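You operate a simulated robot arm through the tools that you are given. There is no shell and no other tool. Be economical: measure what you need, move in short steps, check, and stop when the job is done.

You are at the controls of a simulated two-armed robot. One attempt, no reset.

Task
Press the talk off key to switch it up. Open the headset drawer, take the pink fader cap and leave it in the inside of the headset drawer, then shut the drawer. Open the cards drawer, take the twenty amp fuse and leave it in the inside of the cards drawer, then shut the drawer. Do these in any order.

It is judged by the outcome, as a careful person would: the job done as asked, and still so three seconds after it is handed in. It fails if anything else is knocked over, pushed out of place, dropped, spilled or broken. A push-on lid holds only when it is set on centred and level and pressed home; a screw cap is set on level and turned clockwise until tight.

Robot
Two 7-joint arms with two-finger parallel grippers on one trunk, on a base that drives. Base frame: it is fixed to the floor where the robot stands at the start and does not move with it; the origin is under the middle of the robot, x ahead of it, y to its left, z up. Lengths are in cm, angles in degrees, forces in N, time in s.
The left shoulder is at the start at [5, 16.1, 109.8], the right one opposite. With the tool pointing down near the work surface each hand reaches from about 10 to 66 cm from the robot's upright axis, wherever it stands, measured 20 degrees to its own side. Places, roughly: cards drawer [90, -420, 70]; headset drawer [90, -260, 70]; inside of the cards drawer [100, -420, 70]; inside of the headset drawer [100, -260, 70]; pink fader cap (3x4x3 cm) [70, -20, 70]; talk off key [60, 0, 70]. Payload 3.43 kg a hand.
The TCP of each hand is the grasp point between the finger pads, 3 cm short of the fingertips. In the tool frame z runs along the fingers and y along their closing line. The gripper opens to 9.4 cm. The fingers are 2.8 cm wide and 1 cm thick; the gripper's body (5 by 9.6 cm) begins 5.5 cm behind the TCP.
Orientation is that of the tool frame in the base frame, as [roll, pitch, yaw] about the fixed x, y, z axes, in that order (R = Rz(yaw) Ry(pitch) Rx(roll)). With the fingers straight down and closing along the base's y, the tool's x points along the base's -x, its y along +y and its z along -z.

Tools
- The arms move only by the tool apply_moves. It takes "left_rows", "right_rows" or both (then of equal length, played together; a hand with none holds still); each is a list of rows, each an object of numbers (a shift or turn left out is 0, a gripper value left out holds the last): "tx", "ty", "tz": the shift along the tool's x, y, z in units of 50 mm (1.0 is 50 mm); "rx", "ry", "rz": the turn, a rotation vector about the tool's x, y, z in units of 6 degrees (1.0 is 6 degrees); "fingers": the finger opening in m, from 0 to 0.094. In form: [{"tx": .., "ty": .., "tz": .., "rx": .., "ry": .., "rz": .., "fingers": ..}, ...]. A call has 1 to 20 rows; each row shifts and turns the commanded pose from where the row before left it, along the tool's axes as they then stand. A call with a number of a shift or a turn outside -1 to 1 is refused whole. Rows are played at 5 a second. More than 5 cm and 8.6 degrees between two rows, or a gripper value outside its range, and nothing of the call is played. Where a pose cannot be reached the arm comes as near as it can. A force on the tool above 40 N (or 10 N above the force at the start of the call, whichever is more), or a blocked arm, ends the call early, and 0.2 s more pass. Each finger travels about 4.5 cm/s and halts on what it meets, pressing with about 29 N; the grip force reading is that of the motor and also rises with nothing between the fingers. The clock runs only during rows and for 0.2 s after the last one: add rows that do not move to give the fingers time. It gives the time, the measured TCP pose, the force on the tool (base axes), the opening and the grip force at its end, in the units of the frame above (readings bear some noise), with the torque about the TCP (base axes, N m) and any sound that the robot's microphone picked up, and new pictures: "pictures" is both (left out), scene, wrist or none (wrist: the cameras of the hands that moved).
- Cameras (640 x 400 px; columns grow to the right, rows downward): "scene" is now at [12.85, -3.24, 122.77]; the picture's right is [-0.36, -0.93, 0.00], its down [-0.50, 0.19, -0.85] and it looks along [0.79, -0.31, -0.53] (base axes); focal length 257 px, centre (320, 200). "left" rides on the left gripper at [7.6, -1.4, -10.3] in its tool frame; the picture's right is [0.18, 0.98, 0.00], its down [-0.75, 0.14, -0.64] and it looks along [-0.63, 0.12, 0.77] (tool axes); focal length 243 px, centre (320, 200). "right" rides on the right gripper at [7.6, 1.4, -10.3] in its tool frame; the picture's right is [-0.18, 0.98, 0.00], its down [-0.75, -0.14, -0.64] and it looks along [-0.63, -0.12, 0.77] (tool axes); focal length 243 px, centre (320, 200). There is no depth. A picture from a camera that has moved, and an enlarged one, comes with that camera's place and axes in the base frame and with its lens. The place of the scene camera against the robot may be out by one fixed shift of up to 1.2 cm in any direction.
- move_column(by): slides the trunk up (or, below 0, down) by that many cm; the arms and the scene camera ride with it, the base frame stays. It gives what a move gives, with no picture.
- drive_base(legs): drives the robot by 1 to 6 legs, each [ahead, left, turn to the left] in cm, cm and degrees, along the robot's own axes; the way and the turn of a leg run together, so that a leg with both is an arc; at most 150 cm and 180 degrees a leg. The arms and the cameras ride along, it lands a little off, and it stops where it bumps. It gives what a move gives, and a new picture of the scene camera.
- head_to(pan, tilt): turns the head with the scene camera to pan (to the left, within 80 degrees either way) and tilt (down, from -29 to 69), counted from straight ahead of the robot. It gives what a move gives, and a new picture of the scene camera.
- zoom(camera, box): a new picture of the part [left, top, right, bottom] of that camera's present view, enlarged. It takes no simulated time.
- job_done(): hands the job in; it is judged then, once.

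Go step by step. Nothing tells you exact positions but the pictures and the camera data: compare them with the known pose of the tool, close in by small moves and look again before you grip or let go. The budget is 165 turns and 260 pictures, counting those below and the enlarged ones. Unless the task says otherwise, let go and move clear before handing in, and close with one line.

The tools are called as name(argument=value, ...) on one line, values as JSON. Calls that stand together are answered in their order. apply_moves: Moves the arms, as the interface text tells. Its arguments: {"type":"object","properties":{"left_rows":{"type":"array"},"right_rows":{"type":"array"},"pictures":{"type":"string","enum":["both","scene","wrist","none"]}},"required":[]} The other tools are called the same way: move_column (by) slides the trunk up or down; drive_base (legs) drives the base; head_to (pan, tilt) turns the head that bears the scene camera; zoom (camera, box) takes an enlarged picture of a part of a camera's view; job_done () hands the job in.

At the start:

```text
t: 0.0
left_tcp_pos: [46.19, 9.99, 98.77]
left_ee_rot: [-179.9, 0.0, 180.0]
left_ft_force: [0.4, -0.4, -1.4]
left_torque: [-0.01, 0.02, 0.01]
left_finger_gap: 9.4
left_finger_force: 0.0
right_tcp_pos: [36.05, -30.57, 104.28]
right_ee_rot: [-180.0, 0.1, -180.0]
right_ft_force: [0.0, 0.3, 0.4]
right_torque: [0.03, 0.0, -0.01]
right_finger_gap: 9.41
right_finger_force: 0.0
trunk travel left (down, up): [-12.5, 14.2]
robot x, y, heading: [0.09, -0.02, -0.2]
head pan, tilt: [-21.4, 32.3]
```

scene: 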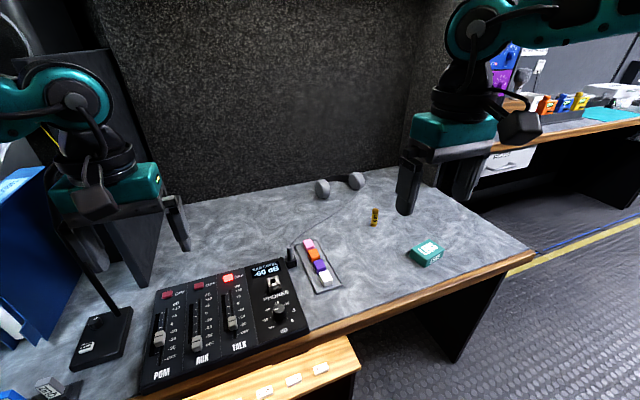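
right: 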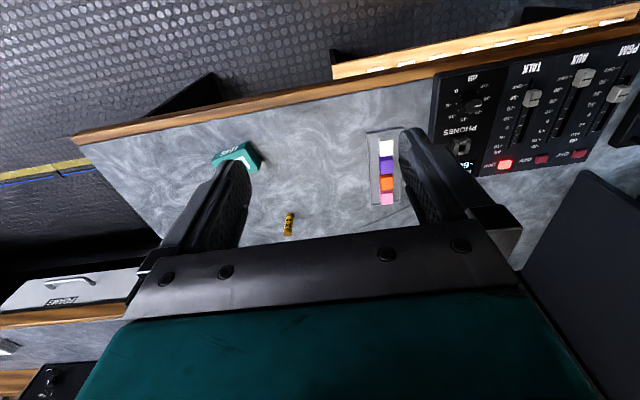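
left: 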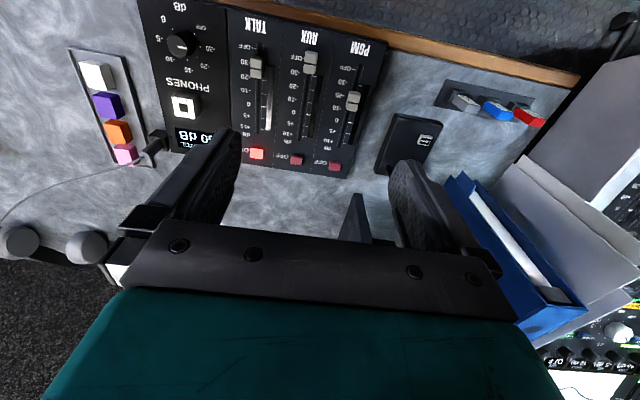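

I see the mixing desk in front with fader caps in a tray and the lit key at the TALK strip; a counter with drawers lies to the right. I zoom in for details first.

zoom(camera="scene", box=[140, 230, 350, 390])

zoom(camera="left", box=[60, 0, 400, 200])

zoom(camera="scene", box=[460, 30, 640, 190])

```text
2.50 times, centred on (245, 310) of scene
camera zoom: at [12.85, -3.24, 122.77], right [-0.36, -0.93, 0.0], down [-0.5, 0.19, -0.85], along [0.79, -0.31, -0.53], focal length 642 px, centre (508, -75)
```

zoom: 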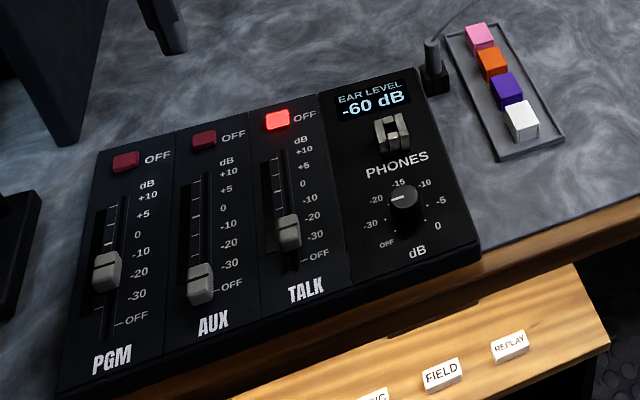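

```text
1.88 times, centred on (230, 100) of left
camera zoom: at [38.61, 8.62, 108.9], right [-0.18, 0.98, 0.0], down [0.75, 0.14, 0.64], along [0.63, 0.12, -0.77], focal length 457 px, centre (489, 388)
```

zoom: 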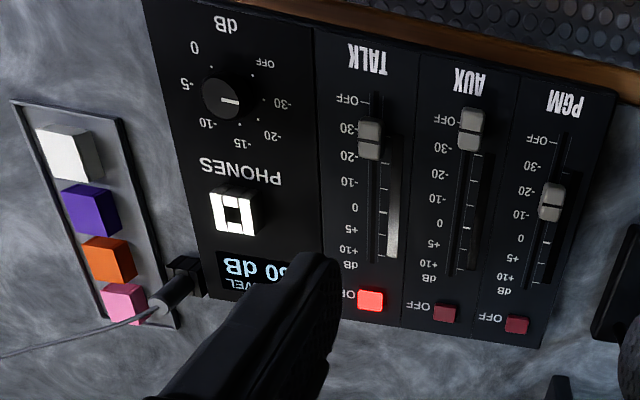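

```text
2.50 times, centred on (550, 110) of scene
camera zoom: at [12.85, -3.24, 122.77], right [-0.36, -0.93, 0.0], down [-0.5, 0.19, -0.85], along [0.79, -0.31, -0.53], focal length 642 px, centre (-255, 425)
```

zoom: 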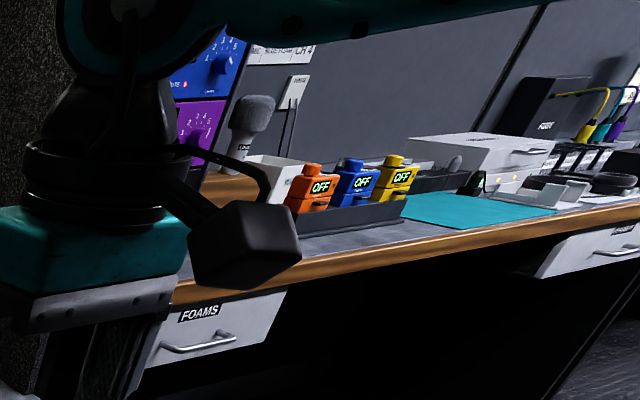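

zoom(camera="left", box=[420, 60, 580, 160])

zoom(camera="right", box=[200, 120, 420, 258])

zoom(camera="scene", box=[280, 160, 460, 300])

apply_moves(left_rows=[{"tx": -0.39, "ty": -0.4, "tz": 0.6, "fingers": 0}, {"tx": -0.39, "ty": -0.4, "tz": 0.6}, {"tx": -0.39, "ty": -0.4, "tz": 0.6}, {"tx": -0.39, "ty": -0.4, "tz": 0.6}, {}])

```text
4.00 times, centred on (500, 110) of left
camera zoom: at [38.61, 8.62, 108.9], right [-0.18, 0.98, 0.0], down [0.75, 0.14, 0.64], along [0.63, 0.12, -0.77], focal length 970 px, centre (-400, 560)
```

zoom: 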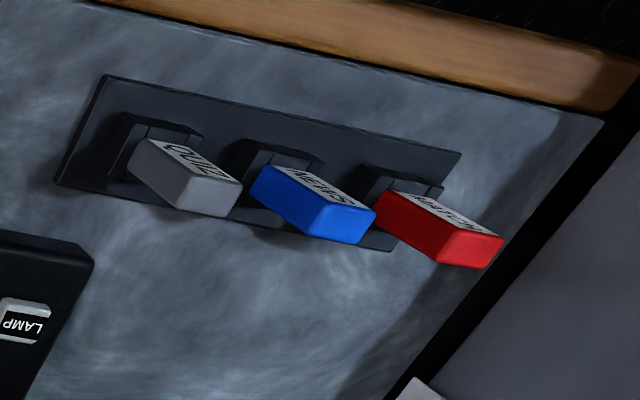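

```text
2.90 times, centred on (310, 189) of right
camera zoom: at [28.48, -29.19, 114.36], right [0.18, 0.98, 0.0], down [0.75, -0.14, 0.64], along [0.63, -0.12, -0.77], focal length 703 px, centre (349, 232)
```

zoom: 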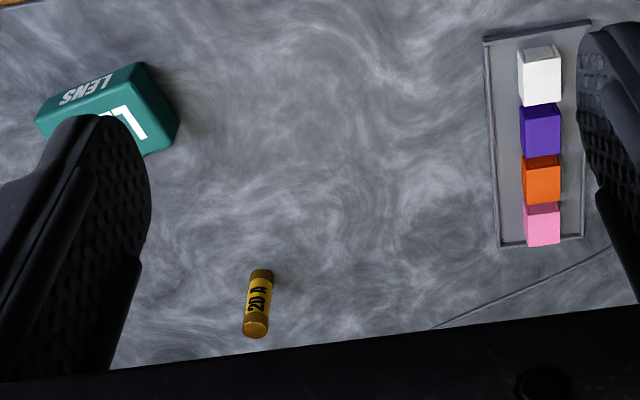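

```text
2.86 times, centred on (370, 230) of scene
camera zoom: at [12.85, -3.24, 122.77], right [-0.36, -0.93, 0.0], down [-0.5, 0.19, -0.85], along [0.79, -0.31, -0.53], focal length 734 px, centre (177, 114)
```

zoom: 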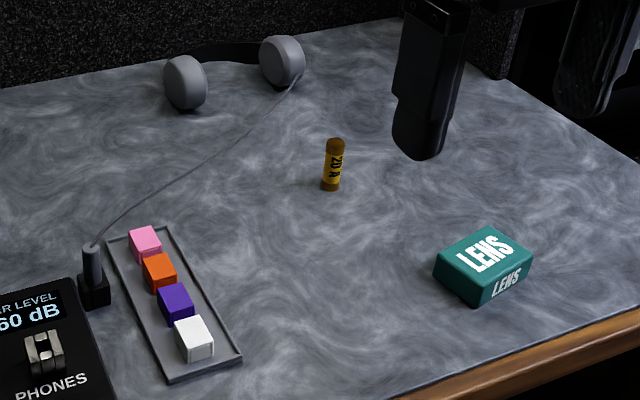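

```text
t: 1.2
left_tcp_pos: [53.86, 2.01, 86.74]
left_ee_rot: [180.0, 0.0, -180.0]
left_ft_force: [0.0, 0.1, 0.4]
left_torque: [0.01, -0.05, -0.04]
left_finger_gap: 0.01
left_finger_force: 10.4
right_tcp_pos: [36.16, -30.53, 104.17]
right_ee_rot: [179.9, 0.0, 180.0]
right_ft_force: [0.7, 0.3, -0.3]
right_torque: [-0.02, 0.0, 0.01]
right_finger_gap: 9.39
right_finger_force: 0.0
trunk travel left (down, up): [-12.5, 14.2]
robot x, y, heading: [0.07, 0.08, -0.3]
head pan, tilt: [-21.4, 32.3]
camera scene: at [12.84, -3.23, 122.78], right [-0.36, -0.93, 0.0], down [-0.5, 0.19, -0.85], along [0.79, -0.31, -0.53], focal length 257 px, centre (320, 200)
camera left: at [46.34, 0.61, 96.91], right [-0.18, 0.98, 0.0], down [0.75, 0.14, 0.64], along [0.63, 0.12, -0.77], focal length 243 px, centre (320, 200)
```

scene: 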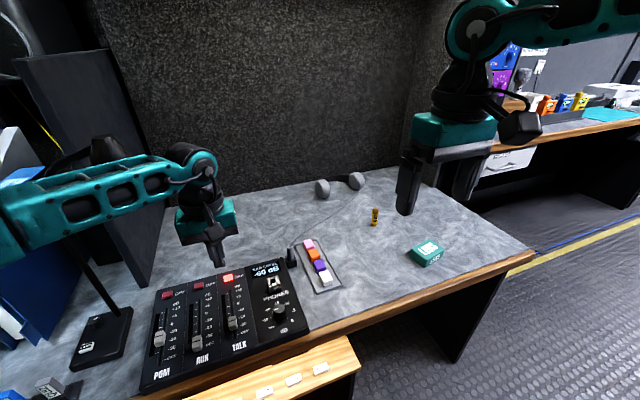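
left: 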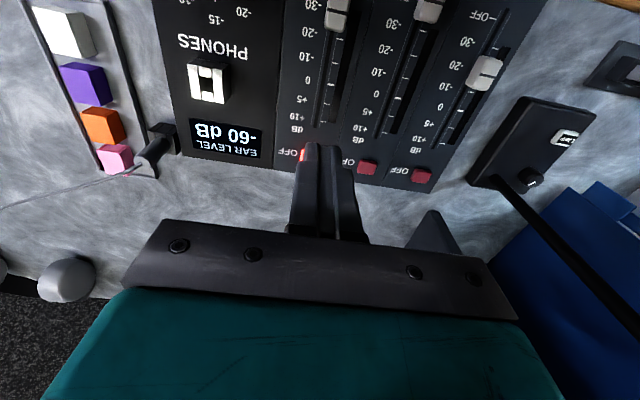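

The fuse stands upright on the desk (yellow, "20 A"), and the lit TALK OFF key is near [62, 1.6, 69]. I bring the closed left fingertips above the key.

apply_moves(left_rows=[{"tx": -0.55, "ty": -0.02, "tz": 0.68}, {"tx": -0.55, "ty": -0.02, "tz": 0.68}, {"tx": -0.54, "ty": -0.02, "tz": 0.68}, {}], pictures="wrist")

zoom(camera="scene", box=[160, 200, 320, 300])

```text
t: 2.2
left_tcp_pos: [59.8, 2.02, 78.02]
left_ee_rot: [-179.9, 0.0, 179.8]
left_ft_force: [-0.5, -0.7, 0.3]
left_torque: [-0.01, -0.02, 0.01]
left_finger_gap: 0.0
left_finger_force: 28.9
left hand out of reach, approached as far as the arm can: row 3
right_tcp_pos: [36.02, -30.45, 104.16]
right_ee_rot: [179.9, -0.1, 179.9]
right_ft_force: [-0.3, -0.5, -1.0]
right_torque: [-0.01, 0.01, 0.02]
right_finger_gap: 9.42
right_finger_force: 0.1
trunk travel left (down, up): [-12.5, 14.2]
robot x, y, heading: [-0.14, 0.11, 0.5]
head pan, tilt: [-21.4, 32.3]
camera left: at [52.21, 0.62, 88.13], right [-0.18, 0.98, 0.0], down [0.75, 0.14, 0.64], along [0.63, 0.12, -0.77], focal length 243 px, centre (320, 200)
```

left: 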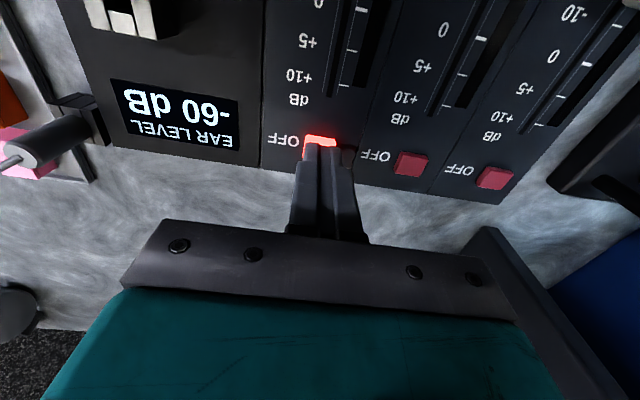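

```text
4.00 times, centred on (240, 250) of scene
camera zoom: at [12.83, -3.3, 122.77], right [-0.36, -0.93, 0.0], down [-0.5, 0.2, -0.85], along [0.79, -0.31, -0.53], focal length 1027 px, centre (640, 0)
```

zoom: 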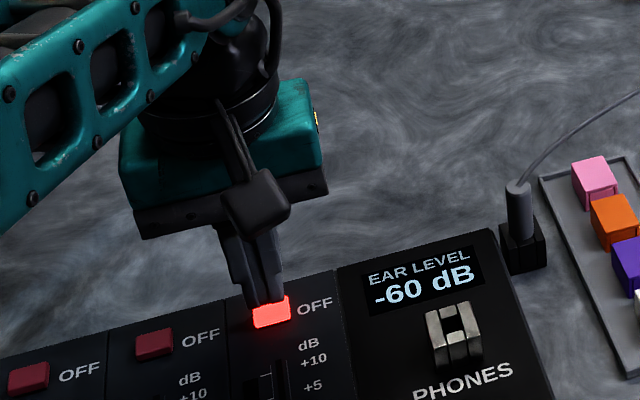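

The arm is at its reach limit at x≈60, so I need to get nearer. I raise the hand a little and look down to see what clearance the base has.

apply_moves(left_rows=[{"tz": -0.8, "tx": 0.5}, {"tz": -0.8, "tx": 0.5}, {}], pictures="none")

head_to(pan=0, tilt=65)

head_to(pan=-65, tilt=20)

```text
t: 3.0
left_tcp_pos: [54.89, 2.33, 85.86]
left_ee_rot: [180.0, 0.1, -179.8]
left_ft_force: [-0.1, -0.2, -0.1]
left_torque: [0.03, 0.0, -0.02]
left_finger_gap: 0.0
left_finger_force: 29.1
right_tcp_pos: [36.16, -30.46, 104.18]
right_ee_rot: [179.9, 0.0, -180.0]
right_ft_force: [0.1, -0.2, -0.4]
right_torque: [-0.02, -0.03, 0.0]
right_finger_gap: 9.38
right_finger_force: 0.1
trunk travel left (down, up): [-12.5, 14.2]
robot x, y, heading: [-0.31, 0.08, 0.0]
head pan, tilt: [-21.4, 32.3]
```

```text
t: 4.0
left_tcp_pos: [54.92, 2.28, 85.95]
left_ee_rot: [179.9, 0.0, -179.9]
left_ft_force: [-0.2, 0.4, 0.1]
left_torque: [-0.02, 0.01, 0.01]
left_finger_gap: 0.0
left_finger_force: 29.0
right_tcp_pos: [36.11, -30.57, 104.16]
right_ee_rot: [-180.0, -0.1, -180.0]
right_ft_force: [-0.7, 0.7, -0.2]
right_torque: [0.01, 0.01, -0.04]
right_finger_gap: 9.38
right_finger_force: 0.0
trunk travel left (down, up): [-12.5, 14.2]
robot x, y, heading: [-0.01, 0.01, 0.1]
head pan, tilt: [0.0, 65.0]
camera scene: at [10.59, 0.02, 118.38], right [0.0, -1.0, 0.0], down [-0.91, 0.0, -0.42], along [0.42, 0.0, -0.91], focal length 257 px, centre (320, 200)
```

scene: 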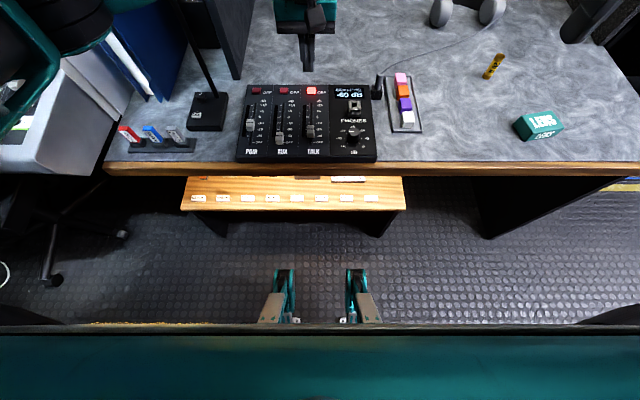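

```text
t: 5.3
left_tcp_pos: [54.84, 2.35, 86.01]
left_ee_rot: [179.9, 0.0, 180.0]
left_ft_force: [0.6, -0.4, -0.1]
left_torque: [0.01, -0.01, -0.02]
left_finger_gap: 0.0
left_finger_force: 29.3
right_tcp_pos: [36.1, -30.58, 104.2]
right_ee_rot: [179.9, 0.0, -179.9]
right_ft_force: [-0.2, -0.2, 1.3]
right_torque: [-0.04, -0.01, 0.01]
right_finger_gap: 9.43
right_finger_force: 0.2
trunk travel left (down, up): [-12.5, 14.2]
robot x, y, heading: [-0.05, -0.03, -0.2]
head pan, tilt: [-65.0, 20.0]
camera scene: at [8.46, -8.42, 124.74], right [-0.91, -0.42, 0.0], down [-0.14, 0.31, -0.94], along [0.4, -0.85, -0.34], focal length 257 px, centre (320, 200)
```

scene: 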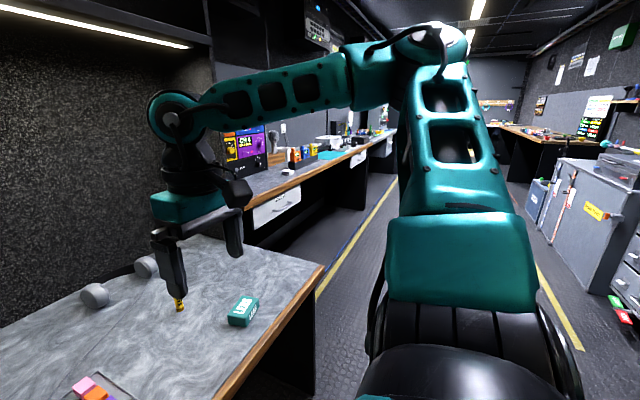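

There is clearance under the desk for the base. I drive ahead 9 cm, and aim the head back on the mixer.

drive_base(legs=[[9, 0, 0]])

head_to(pan=-15, tilt=45)

```text
t: 6.5
left_tcp_pos: [62.86, 2.67, 82.53]
left_ee_rot: [179.5, -3.7, -179.9]
left_ft_force: [-0.7, 0.4, 0.3]
left_torque: [-0.01, 0.0, 0.0]
left_finger_gap: 0.0
left_finger_force: 29.0
right_tcp_pos: [45.46, -30.36, 103.99]
right_ee_rot: [-179.9, -0.3, -180.0]
right_ft_force: [0.1, -0.3, 0.0]
right_torque: [0.0, 0.02, 0.0]
right_finger_gap: 9.39
right_finger_force: 0.0
trunk travel left (down, up): [-12.5, 14.2]
robot x, y, heading: [9.24, 0.1, -0.3]
head pan, tilt: [-65.0, 20.0]
camera scene: at [18.03, -8.19, 124.66], right [-0.91, -0.42, 0.01], down [-0.15, 0.31, -0.94], along [0.39, -0.85, -0.34], focal length 257 px, centre (320, 200)
```

scene: 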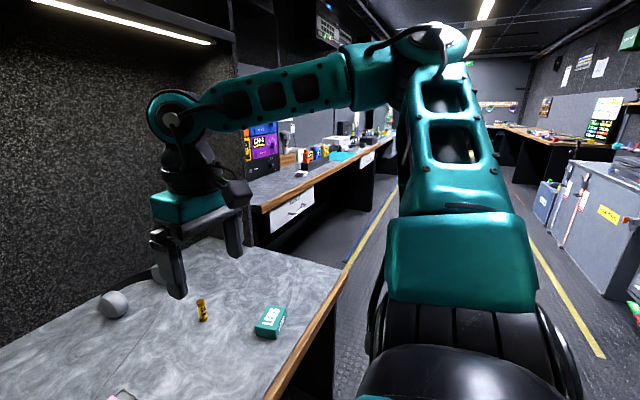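

```text
t: 7.6
left_tcp_pos: [62.61, 2.69, 82.51]
left_ee_rot: [179.5, -3.8, -179.9]
left_ft_force: [-1.0, -0.7, 0.3]
left_torque: [-0.01, 0.0, -0.02]
left_finger_gap: 0.01
left_finger_force: 28.8
right_tcp_pos: [45.47, -30.41, 103.96]
right_ee_rot: [-179.9, -0.2, 180.0]
right_ft_force: [-1.1, -0.1, 0.4]
right_torque: [0.01, 0.02, -0.03]
right_finger_gap: 9.41
right_finger_force: 0.1
trunk travel left (down, up): [-12.5, 14.2]
robot x, y, heading: [9.07, -0.01, 0.2]
head pan, tilt: [-15.0, 45.0]
camera scene: at [21.77, -1.94, 120.83], right [-0.26, -0.97, 0.0], down [-0.69, 0.18, -0.7], along [0.68, -0.18, -0.71], focal length 257 px, centre (320, 200)
```

scene: 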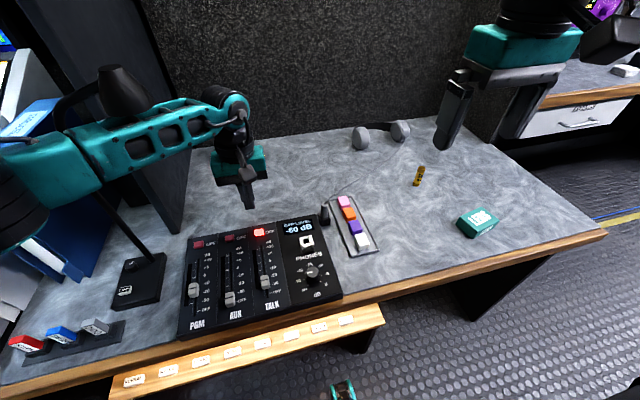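

apply_moves(left_rows=[{"tz": 0.3}, {}])

zoom(camera="scene", box=[180, 160, 380, 285])

```text
t: 8.2
left_tcp_pos: [62.37, 2.37, 81.44]
left_ee_rot: [179.4, -3.2, 180.0]
left_ft_force: [-0.6, 0.6, 0.2]
left_torque: [-0.01, 0.0, 0.0]
left_finger_gap: 0.0
left_finger_force: 29.0
right_tcp_pos: [45.04, -30.63, 104.13]
right_ee_rot: [-179.9, 0.0, -180.0]
right_ft_force: [-0.5, 0.0, 0.2]
right_torque: [0.03, -0.04, -0.01]
right_finger_gap: 9.42
right_finger_force: 0.0
trunk travel left (down, up): [-12.5, 14.2]
robot x, y, heading: [8.71, -0.15, 0.2]
head pan, tilt: [-15.0, 45.0]
camera scene: at [21.38, -2.1, 120.9], right [-0.26, -0.97, 0.0], down [-0.68, 0.18, -0.71], along [0.68, -0.18, -0.71], focal length 257 px, centre (320, 200)
camera left: at [55.42, 0.88, 92.04], right [-0.18, 0.98, 0.02], down [0.79, 0.13, 0.6], along [0.59, 0.13, -0.8], focal length 243 px, centre (320, 200)
```

scene: 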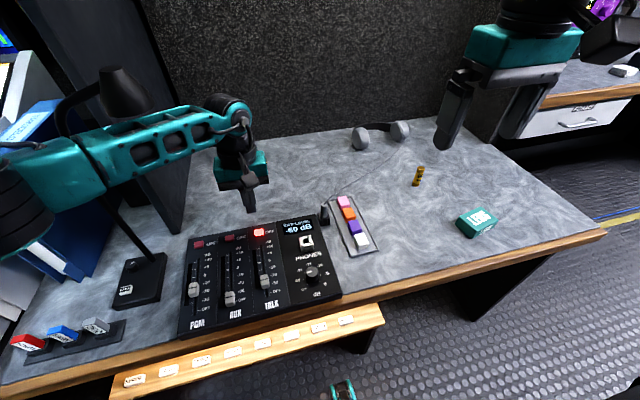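
left: 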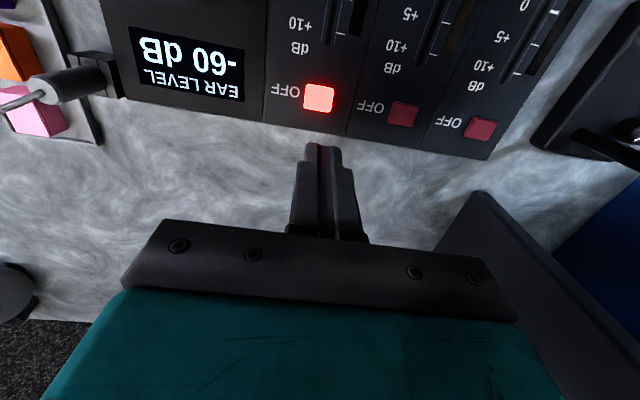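

```text
3.20 times, centred on (280, 222) of scene
camera zoom: at [21.38, -2.1, 120.9], right [-0.26, -0.97, 0.0], down [-0.68, 0.18, -0.71], along [0.68, -0.18, -0.71], focal length 822 px, centre (448, 128)
```

zoom: 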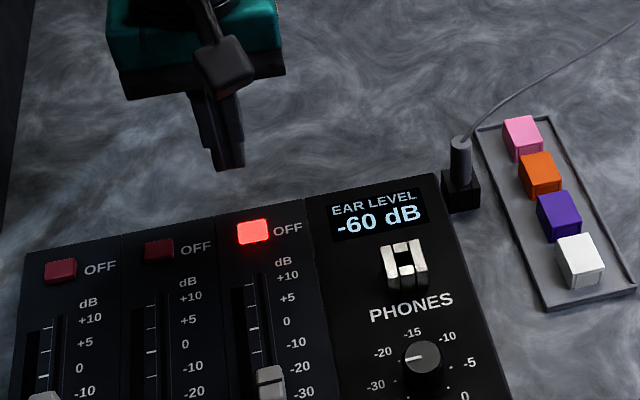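

The key seems to be at about [60.2, 2.2, 73]. I level the hand and hover just above it.

apply_moves(left_rows=[{"ry": -0.5, "tx": 0.25, "tz": 0.3}, {"tx": 0.2, "ty": -0.04, "tz": 0.3}, {}], pictures="wrist")

zoom(camera="scene", box=[180, 160, 380, 285])

```text
t: 9.0
left_tcp_pos: [60.04, 2.36, 78.44]
left_ee_rot: [179.4, -0.3, -179.9]
left_ft_force: [0.7, 0.4, 0.0]
left_torque: [-0.02, -0.02, 0.01]
left_finger_gap: 0.03
left_finger_force: 28.8
right_tcp_pos: [45.15, -30.54, 104.12]
right_ee_rot: [-180.0, 0.0, 180.0]
right_ft_force: [0.4, 0.6, -0.7]
right_torque: [0.03, -0.03, -0.03]
right_finger_gap: 9.41
right_finger_force: 0.1
trunk travel left (down, up): [-12.5, 14.2]
robot x, y, heading: [8.85, -0.08, -0.1]
head pan, tilt: [-15.0, 45.0]
camera left: at [52.54, 0.82, 88.64], right [-0.18, 0.98, 0.01], down [0.76, 0.13, 0.64], along [0.63, 0.13, -0.77], focal length 243 px, centre (320, 200)
```

left: 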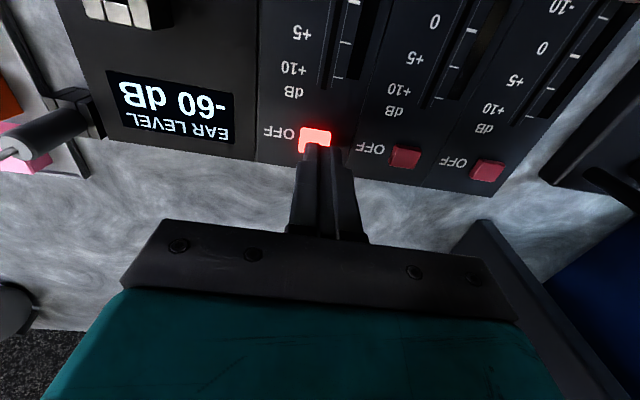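

```text
3.20 times, centred on (280, 222) of scene
camera zoom: at [21.41, -2.09, 120.88], right [-0.26, -0.97, 0.0], down [-0.68, 0.18, -0.71], along [0.68, -0.18, -0.71], focal length 822 px, centre (448, 128)
```

zoom: 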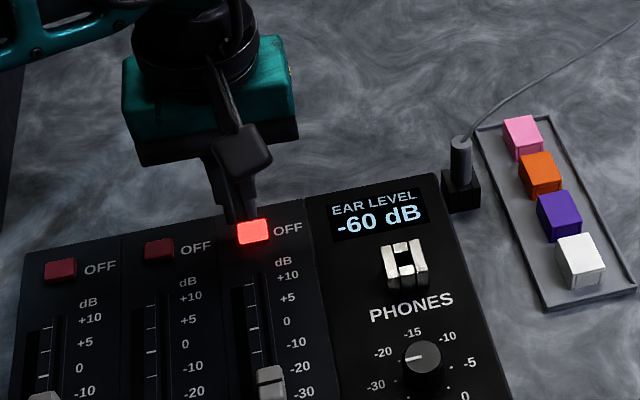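

Alignment is good with about 2.4 cm to go. I shift 3 mm right and descend gently.

apply_moves(left_rows=[{"ty": -0.06, "tz": 0.12}, {"tz": 0.12}, {"tz": 0.12}, {"tz": 0.06}, {"tz": 0.04}, {}], pictures="wrist")

zoom(camera="scene", box=[220, 200, 300, 250])

```text
t: 10.4
left_tcp_pos: [60.13, 2.04, 76.33]
left_ee_rot: [179.4, -0.3, -179.9]
left_ft_force: [0.3, 0.6, 6.0]
left_torque: [0.03, -0.04, -0.01]
left_finger_gap: 0.0
left_finger_force: 28.9
right_tcp_pos: [45.14, -30.56, 104.26]
right_ee_rot: [180.0, 0.0, 180.0]
right_ft_force: [-1.6, -0.5, -0.3]
right_torque: [-0.01, 0.04, 0.01]
right_finger_gap: 9.4
right_finger_force: 0.2
trunk travel left (down, up): [-12.5, 14.2]
robot x, y, heading: [9.17, -0.24, 0.1]
head pan, tilt: [-15.0, 45.0]
heard: click
camera left: at [52.56, 0.52, 86.41], right [-0.18, 0.98, 0.01], down [0.76, 0.13, 0.64], along [0.63, 0.13, -0.77], focal length 243 px, centre (320, 200)
```

left: 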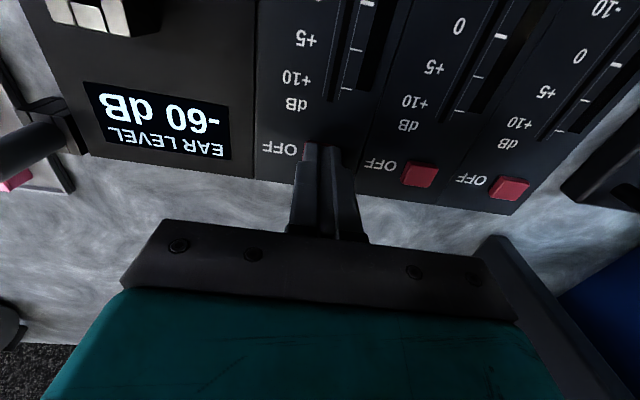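

```text
8.00 times, centred on (260, 225) of scene
camera zoom: at [21.37, -2.08, 120.89], right [-0.26, -0.97, 0.0], down [-0.68, 0.18, -0.71], along [0.68, -0.18, -0.71], focal length 2054 px, centre (800, 0)
```

zoom: 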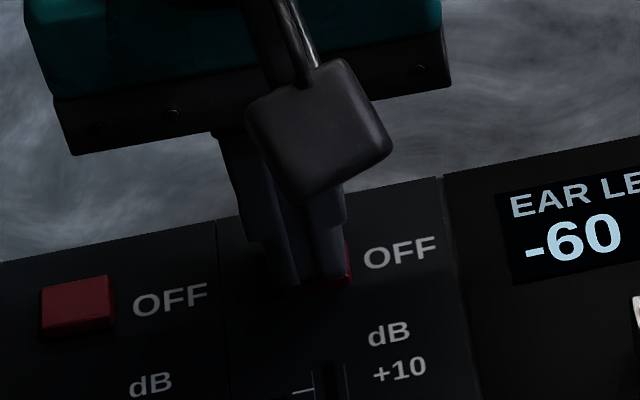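

Click heard and the lamp is off. I lift the left hand away and move the right hand above the pink cap.

apply_moves(left_rows=[{"tz": -0.6}, {"tz": -0.8}, {"tz": -0.8, "tx": 0.8}, {"tz": -0.8, "tx": 0.9}, {"tx": 0.9, "ty": 0.5}, {"tx": 0.5, "ty": 0.5}], right_rows=[{}, {}, {}, {"tx": -0.6, "ty": 0.5, "tz": 0.7}, {"tx": -0.7, "ty": 0.7, "tz": 0.9}, {"tx": -0.7, "ty": 0.7, "tz": 0.9}])

zoom(camera="scene", box=[180, 160, 380, 285])

```text
refused: row 3 steps farther than a row can; nothing moved
```

```text
3.20 times, centred on (280, 222) of scene
camera zoom: at [21.37, -2.08, 120.89], right [-0.26, -0.97, 0.0], down [-0.68, 0.18, -0.71], along [0.68, -0.18, -0.71], focal length 822 px, centre (448, 128)
```

zoom: 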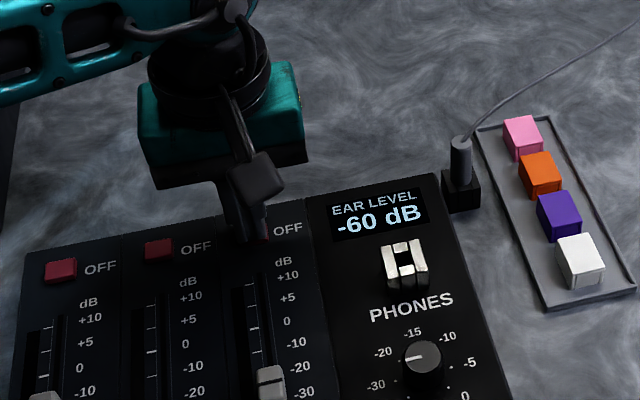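

Same plan, with smaller combined steps.

apply_moves(left_rows=[{"tz": -0.6}, {"tz": -0.8}, {"tz": -0.7, "tx": 0.6}, {"tz": -0.7, "tx": 0.6}, {"tx": 0.8, "ty": 0.4}, {"tx": 0.8, "ty": 0.4}, {"tx": 0.6, "ty": 0.3}], right_rows=[{}, {}, {"tx": -0.5, "ty": 0.4, "tz": 0.6}, {"tx": -0.5, "ty": 0.4, "tz": 0.7}, {"tx": -0.5, "ty": 0.4, "tz": 0.7}, {"tx": -0.5, "ty": 0.4, "tz": 0.7}, {"tx": -0.5, "ty": 0.3, "tz": 0.6}])

zoom(camera="scene", box=[180, 160, 380, 285])

```text
t: 12.0
left_tcp_pos: [43.32, 7.41, 90.32]
left_ee_rot: [179.3, -0.3, -179.8]
left_ft_force: [0.5, 0.1, -0.4]
left_torque: [0.0, 0.01, 0.01]
left_finger_gap: 0.01
left_finger_force: 29.3
right_tcp_pos: [57.87, -21.07, 87.65]
right_ee_rot: [180.0, 0.1, -179.9]
right_ft_force: [0.4, 0.4, -0.9]
right_torque: [-0.03, 0.0, 0.01]
right_finger_gap: 9.38
right_finger_force: 0.1
trunk travel left (down, up): [-12.5, 14.2]
robot x, y, heading: [9.12, 0.12, 0.1]
head pan, tilt: [-15.0, 45.0]
camera scene: at [21.49, -2.07, 120.9], right [-0.26, -0.97, 0.0], down [-0.68, 0.18, -0.71], along [0.68, -0.18, -0.71], focal length 257 px, centre (320, 200)
camera right: at [50.13, -19.67, 97.84], right [0.18, 0.98, 0.0], down [0.75, -0.14, 0.64], along [0.63, -0.12, -0.77], focal length 243 px, centre (320, 200)
camera left: at [35.79, 5.88, 100.54], right [-0.19, 0.98, 0.01], down [0.76, 0.14, 0.64], along [0.63, 0.13, -0.77], focal length 243 px, centre (320, 200)
```

scene: 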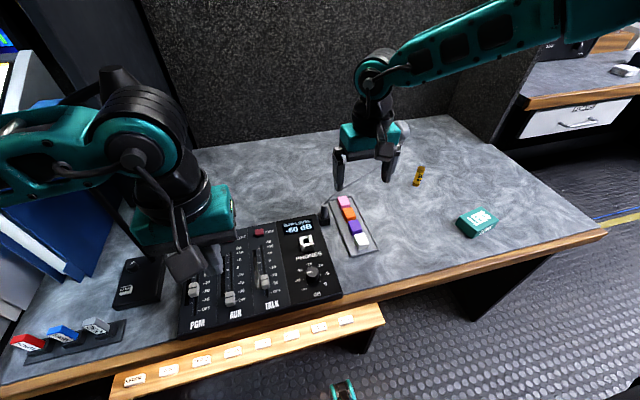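
right: 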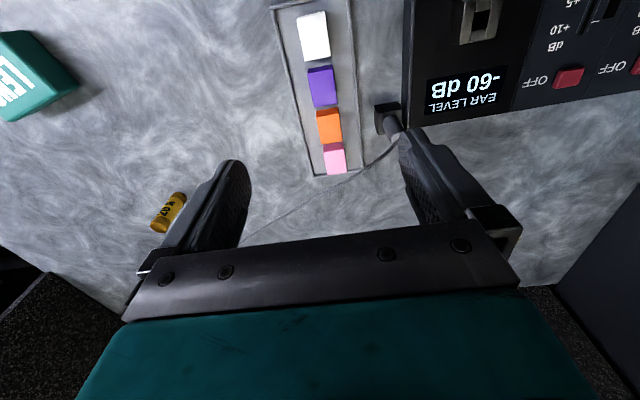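
left: 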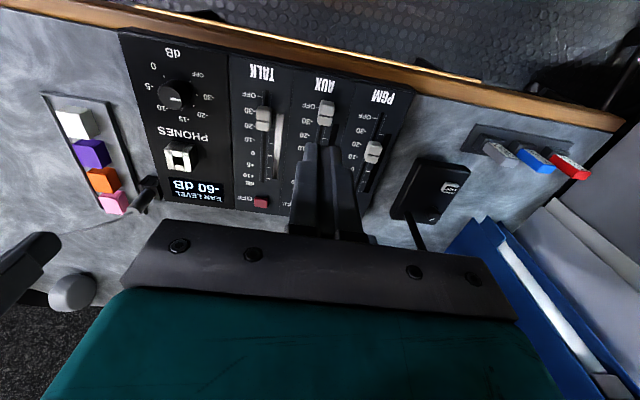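

```text
3.20 times, centred on (280, 222) of scene
camera zoom: at [21.49, -2.07, 120.9], right [-0.26, -0.97, 0.0], down [-0.68, 0.18, -0.71], along [0.68, -0.18, -0.71], focal length 822 px, centre (448, 128)
```

zoom: 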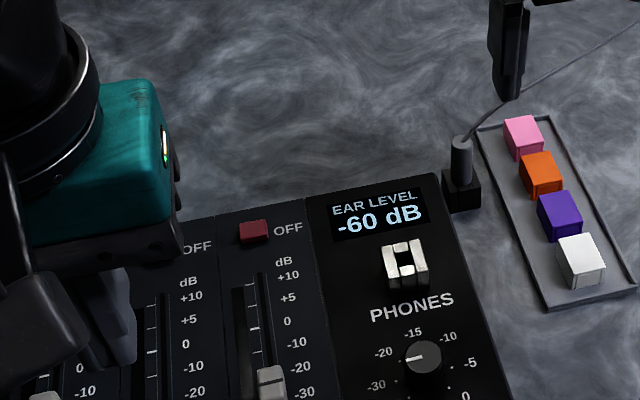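

The key is done. Now I zoom on the pink cap, its neighbour, plug and cable.

zoom(camera="right", box=[250, 90, 430, 202])

zoom(camera="scene", box=[305, 180, 385, 230])

```text
3.56 times, centred on (340, 146) of right
camera zoom: at [50.13, -19.67, 97.84], right [0.18, 0.98, 0.0], down [0.75, -0.14, 0.64], along [0.63, -0.12, -0.77], focal length 863 px, centre (249, 392)
```

zoom: 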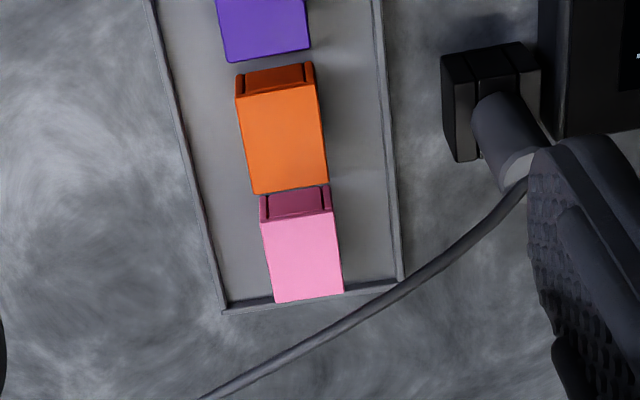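

```text
8.00 times, centred on (345, 205) of scene
camera zoom: at [21.49, -2.07, 120.9], right [-0.26, -0.97, 0.0], down [-0.68, 0.18, -0.71], along [0.68, -0.18, -0.71], focal length 2054 px, centre (120, 160)
```

zoom: 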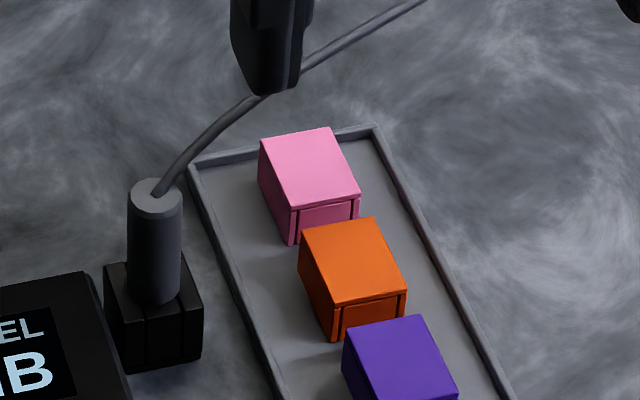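

Pink cap top centre is near [66.4, -20.8, 71], aligned with the axes. I narrow the fingers to 4.6 cm and hover over it.

apply_moves(right_rows=[{"tx": -0.57, "ty": 0.02, "tz": 0.64, "fingers": 0.048}, {"tx": -0.57, "ty": 0.02, "tz": 0.64}, {"tx": -0.56, "tz": 0.64}, {}, {}], pictures="wrist")

zoom(camera="scene", box=[305, 180, 385, 230])

```text
t: 13.2
left_tcp_pos: [43.36, 7.37, 90.33]
left_ee_rot: [179.3, -0.3, 180.0]
left_ft_force: [0.0, -0.5, 0.3]
left_torque: [-0.04, -0.03, -0.02]
left_finger_gap: 0.0
left_finger_force: 29.0
right_tcp_pos: [59.42, -25.12, 83.45]
right_ee_rot: [179.9, 0.1, 179.9]
right_ft_force: [0.6, -0.2, 0.3]
right_torque: [-0.06, -0.03, 0.0]
right_finger_gap: 4.79
right_finger_force: 0.1
right hand out of reach, approached as far as the arm can: row 1, 2, 3
trunk travel left (down, up): [-12.5, 14.2]
robot x, y, heading: [8.85, -0.03, -0.0]
head pan, tilt: [-15.0, 45.0]
camera right: at [51.82, -23.77, 93.69], right [0.18, 0.98, 0.0], down [0.75, -0.14, 0.64], along [0.63, -0.12, -0.77], focal length 243 px, centre (320, 200)
```

right: 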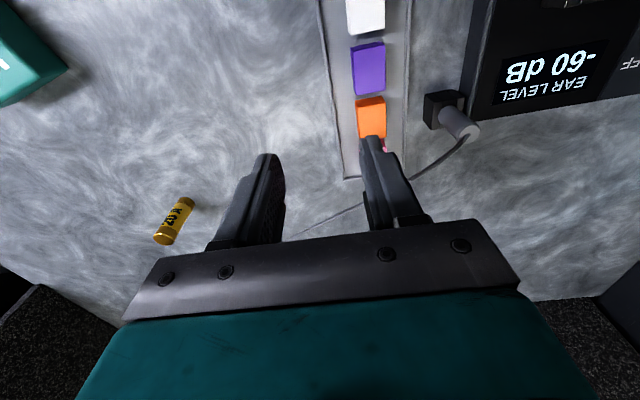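

```text
8.00 times, centred on (345, 205) of scene
camera zoom: at [21.41, -2.09, 120.88], right [-0.26, -0.97, 0.0], down [-0.68, 0.18, -0.71], along [0.68, -0.18, -0.71], focal length 2054 px, centre (120, 160)
```

zoom: 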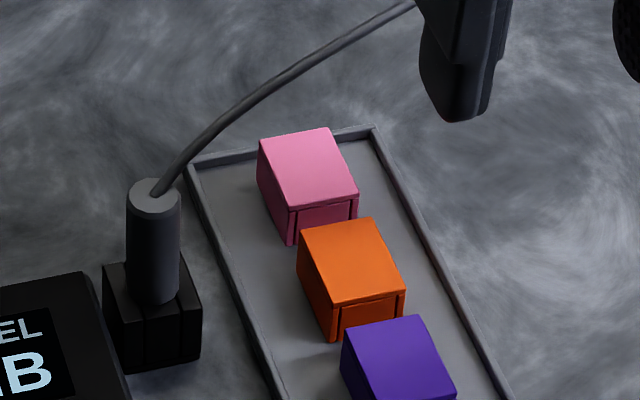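

The right arm is at its limit again, so I lift the hand a bit and drive 8 cm closer.

apply_moves(right_rows=[{"tz": -0.8, "tx": 0.5}, {"tz": -0.6, "tx": 0.6}, {}, {}], pictures="none")

drive_base(legs=[[8, 0, 0]])

apply_moves(right_rows=[{"ty": 0.1}, {}], pictures="wrist")

```text
t: 14.2
left_tcp_pos: [43.33, 7.4, 90.35]
left_ee_rot: [179.5, -0.3, 179.9]
left_ft_force: [-1.5, 0.1, -0.2]
left_torque: [0.04, 0.01, 0.0]
left_finger_gap: 0.0
left_finger_force: 29.1
right_tcp_pos: [53.92, -25.11, 90.43]
right_ee_rot: [180.0, 0.1, 180.0]
right_ft_force: [-0.8, -1.1, 0.1]
right_torque: [0.0, -0.01, 0.01]
right_finger_gap: 4.77
right_finger_force: 0.0
trunk travel left (down, up): [-12.5, 14.2]
robot x, y, heading: [9.28, -0.16, 0.1]
head pan, tilt: [-15.0, 45.0]
```

```text
t: 15.1
left_tcp_pos: [45.28, 7.37, 90.15]
left_ee_rot: [179.4, -0.3, -180.0]
left_ft_force: [-0.2, -0.3, -0.2]
left_torque: [0.01, -0.02, -0.02]
left_finger_gap: 0.01
left_finger_force: 28.9
right_tcp_pos: [55.85, -25.08, 90.3]
right_ee_rot: [180.0, 0.0, 180.0]
right_ft_force: [-0.2, 0.0, -0.3]
right_torque: [-0.01, 0.04, -0.03]
right_finger_gap: 4.81
right_finger_force: 0.1
trunk travel left (down, up): [-12.5, 14.2]
robot x, y, heading: [11.34, -0.14, -0.3]
head pan, tilt: [-15.0, 45.0]
stopped in leg 1: the robot was blocked; the commanded pose is now the measured one
camera scene: at [23.33, -2.09, 120.88], right [-0.26, -0.97, 0.0], down [-0.68, 0.18, -0.71], along [0.68, -0.18, -0.71], focal length 257 px, centre (320, 200)
```

scene: 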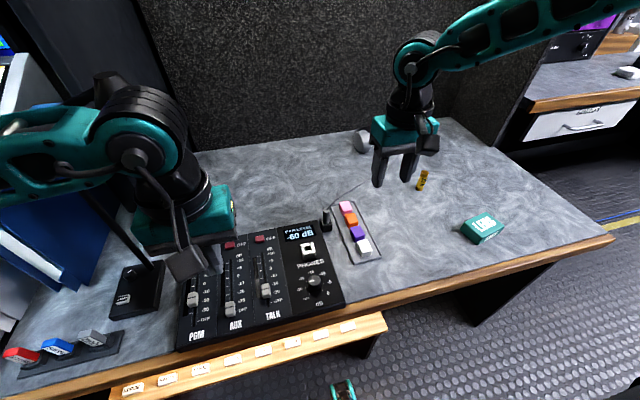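

```text
t: 15.7
left_tcp_pos: [45.22, 7.37, 90.29]
left_ee_rot: [179.4, -0.4, -179.9]
left_ft_force: [1.1, 0.2, 0.2]
left_torque: [-0.01, -0.01, -0.01]
left_finger_gap: 0.02
left_finger_force: 28.9
right_tcp_pos: [55.97, -24.69, 90.52]
right_ee_rot: [180.0, 0.0, 179.9]
right_ft_force: [-0.7, 0.4, -0.4]
right_torque: [0.02, -0.01, -0.03]
right_finger_gap: 4.8
right_finger_force: 0.1
trunk travel left (down, up): [-12.5, 14.2]
robot x, y, heading: [11.36, 0.01, -0.0]
head pan, tilt: [-15.0, 45.0]
camera right: at [48.35, -23.3, 100.59], right [0.18, 0.98, 0.0], down [0.75, -0.14, 0.64], along [0.63, -0.12, -0.77], focal length 243 px, centre (320, 200)
```

right: 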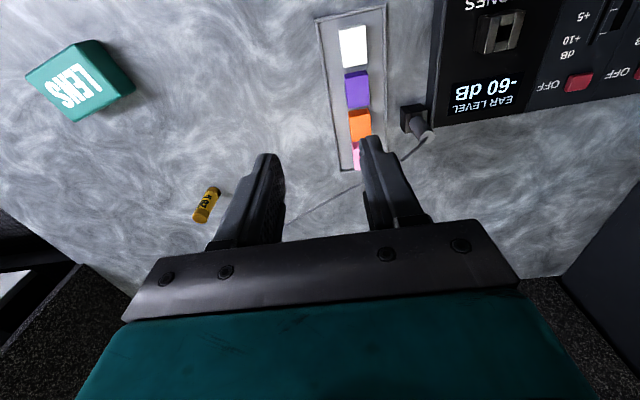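

The base bumped at x≈11.4, so that's as close as it gets. I back off 1 cm and raise the trunk, so the forearm slopes down more, then retry.

drive_base(legs=[[-1, 0, 0]])

move_column(by=8)

apply_moves(right_rows=[{"tx": -0.4, "ty": 0.2, "tz": 0.7}, {"tx": -0.4, "ty": 0.2, "tz": 0.7}, {"tx": -0.4, "ty": 0.2, "tz": 0.7}, {"tx": -0.4, "ty": 0.2, "tz": 0.7}, {"tx": -0.4, "tz": 0.5}, {}])

```text
t: 16.5
left_tcp_pos: [44.19, 7.42, 90.37]
left_ee_rot: [179.4, -0.3, -179.8]
left_ft_force: [-0.9, 1.0, -0.5]
left_torque: [0.0, 0.0, -0.03]
left_finger_gap: 0.01
left_finger_force: 28.6
right_tcp_pos: [54.96, -24.58, 90.36]
right_ee_rot: [180.0, 0.1, 179.9]
right_ft_force: [0.1, -0.5, -0.2]
right_torque: [-0.04, 0.02, -0.02]
right_finger_gap: 4.8
right_finger_force: 0.1
trunk travel left (down, up): [-12.5, 14.2]
robot x, y, heading: [9.94, -0.08, 0.1]
head pan, tilt: [-15.0, 45.0]
camera scene: at [22.33, -2.09, 120.88], right [-0.26, -0.97, 0.0], down [-0.68, 0.18, -0.71], along [0.68, -0.18, -0.71], focal length 257 px, centre (320, 200)
```

scene: 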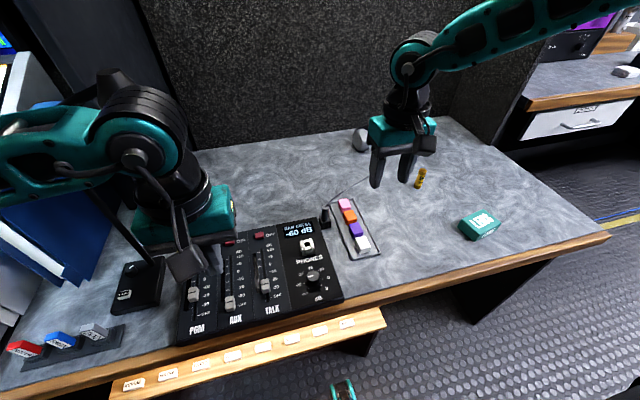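

```text
t: 17.7
left_tcp_pos: [44.29, 7.36, 98.35]
left_ee_rot: [179.4, -0.4, -180.0]
left_ft_force: [0.5, -0.4, -0.4]
left_torque: [0.01, 0.02, -0.04]
left_finger_gap: 0.0
left_finger_force: 29.0
right_tcp_pos: [54.89, -24.69, 98.31]
right_ee_rot: [-179.9, 0.1, 180.0]
right_ft_force: [0.8, 0.8, 0.2]
right_torque: [0.01, -0.02, -0.02]
right_finger_gap: 4.81
right_finger_force: 0.0
trunk travel left (down, up): [-20.5, 6.2]
robot x, y, heading: [9.81, -0.04, -0.1]
head pan, tilt: [-15.0, 45.0]
```

```text
t: 19.1
left_tcp_pos: [44.3, 7.42, 98.27]
left_ee_rot: [179.4, -0.4, -179.9]
left_ft_force: [0.0, 0.7, 0.6]
left_torque: [-0.02, -0.05, -0.01]
left_finger_gap: 0.0
left_finger_force: 29.0
right_tcp_pos: [58.22, -25.49, 88.76]
right_ee_rot: [179.9, 0.1, 180.0]
right_ft_force: [0.1, 0.7, 0.0]
right_torque: [-0.01, -0.01, 0.03]
right_finger_gap: 4.79
right_finger_force: 0.0
right hand out of reach, approached as far as the arm can: row 3, 4, 5
trunk travel left (down, up): [-20.5, 6.2]
robot x, y, heading: [9.99, 0.04, -0.0]
head pan, tilt: [-15.0, 45.0]
camera scene: at [22.36, -2.09, 128.88], right [-0.26, -0.97, 0.0], down [-0.68, 0.18, -0.71], along [0.68, -0.18, -0.71], focal length 257 px, centre (320, 200)
camera right: at [50.66, -24.21, 98.97], right [0.18, 0.98, 0.0], down [0.75, -0.14, 0.64], along [0.63, -0.12, -0.77], focal length 243 px, centre (320, 200)
```

scene: 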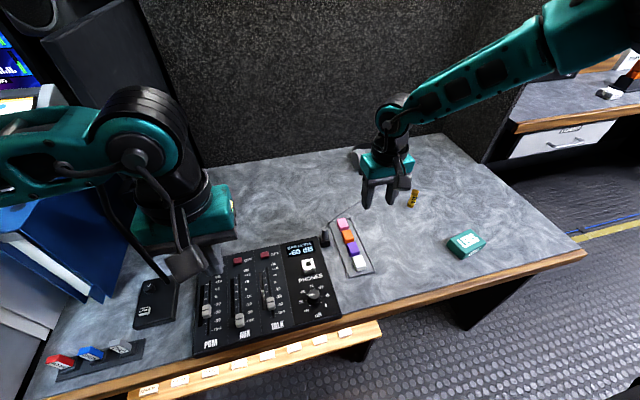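
right: 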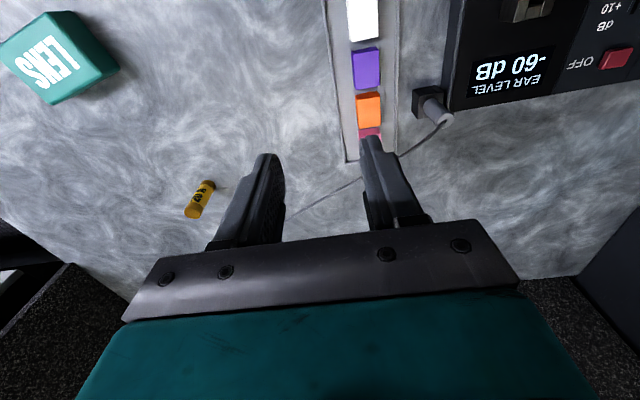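

Higher relative to the shoulder reaches farther, so I should lower the trunk instead. I raise both hands first, then lower by 18 cm.

apply_moves(left_rows=[{"tz": -0.8}, {"tz": -0.8}, {"tz": -0.8}], right_rows=[{"tz": -0.9, "tx": 0.3}, {"tz": -0.9, "tx": 0.2}, {"tz": -0.9}], pictures="none")

move_column(by=-18)

apply_moves(right_rows=[{"tx": -0.6, "ty": 0.2}, {"tx": -0.6, "ty": 0.3, "tz": 0.2}, {"tx": -0.6, "ty": 0.3, "tz": 0.2}, {}])

```text
t: 19.9
left_tcp_pos: [44.22, 7.21, 110.19]
left_ee_rot: [179.4, -0.4, -179.9]
left_ft_force: [-0.1, -0.4, 0.2]
left_torque: [0.02, 0.03, 0.0]
left_finger_gap: 0.02
left_finger_force: 29.2
right_tcp_pos: [55.58, -25.53, 102.42]
right_ee_rot: [-180.0, 0.0, -180.0]
right_ft_force: [-0.5, 0.7, 1.2]
right_torque: [0.0, -0.03, -0.01]
right_finger_gap: 4.8
right_finger_force: 0.0
trunk travel left (down, up): [-20.5, 6.2]
robot x, y, heading: [10.07, 0.17, 0.2]
head pan, tilt: [-15.0, 45.0]
```

```text
t: 21.9
left_tcp_pos: [44.36, 7.06, 92.3]
left_ee_rot: [179.4, -0.3, -179.9]
left_ft_force: [1.0, -0.1, 0.5]
left_torque: [-0.01, 0.02, 0.0]
left_finger_gap: 0.0
left_finger_force: 29.2
right_tcp_pos: [55.59, -25.47, 84.4]
right_ee_rot: [-180.0, 0.0, -180.0]
right_ft_force: [-0.3, -0.3, 0.6]
right_torque: [-0.03, 0.04, 0.03]
right_finger_gap: 4.8
right_finger_force: 0.0
trunk travel left (down, up): [-2.5, 24.2]
robot x, y, heading: [10.07, 0.03, 0.2]
head pan, tilt: [-15.0, 45.0]
```

```text
t: 22.9
left_tcp_pos: [44.3, 7.15, 92.13]
left_ee_rot: [179.3, -0.3, -179.9]
left_ft_force: [0.3, -0.7, 0.1]
left_torque: [-0.01, 0.0, 0.01]
left_finger_gap: 0.0
left_finger_force: 28.6
right_tcp_pos: [63.43, -22.15, 82.8]
right_ee_rot: [179.9, 0.1, -180.0]
right_ft_force: [0.5, -0.4, 0.2]
right_torque: [0.0, -0.04, 0.0]
right_finger_gap: 4.79
right_finger_force: 0.0
right hand out of reach, approached as far as the arm can: row 3
trunk travel left (down, up): [-2.5, 24.2]
robot x, y, heading: [9.69, 0.17, 0.3]
head pan, tilt: [-15.0, 45.0]
camera scene: at [22.37, -2.1, 110.87], right [-0.26, -0.97, 0.0], down [-0.68, 0.18, -0.71], along [0.68, -0.18, -0.71], focal length 257 px, centre (320, 200)
camera right: at [55.78, -20.78, 92.98], right [0.18, 0.98, 0.0], down [0.75, -0.14, 0.64], along [0.63, -0.12, -0.77], focal length 243 px, centre (320, 200)
```

scene: 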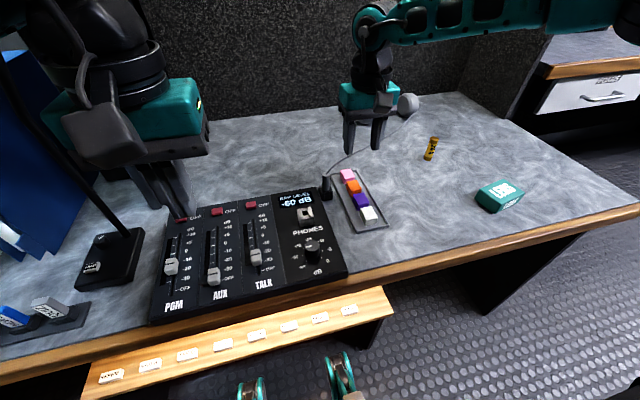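
right: 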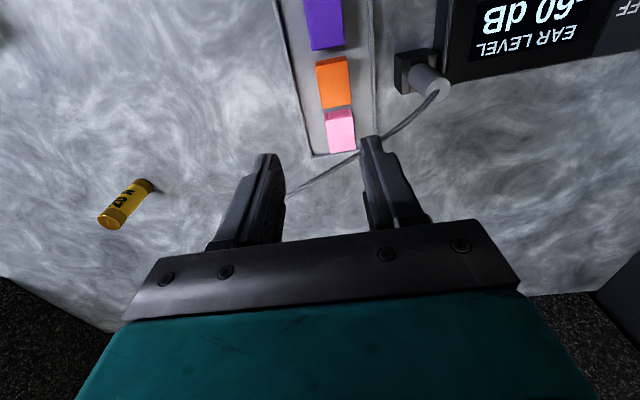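

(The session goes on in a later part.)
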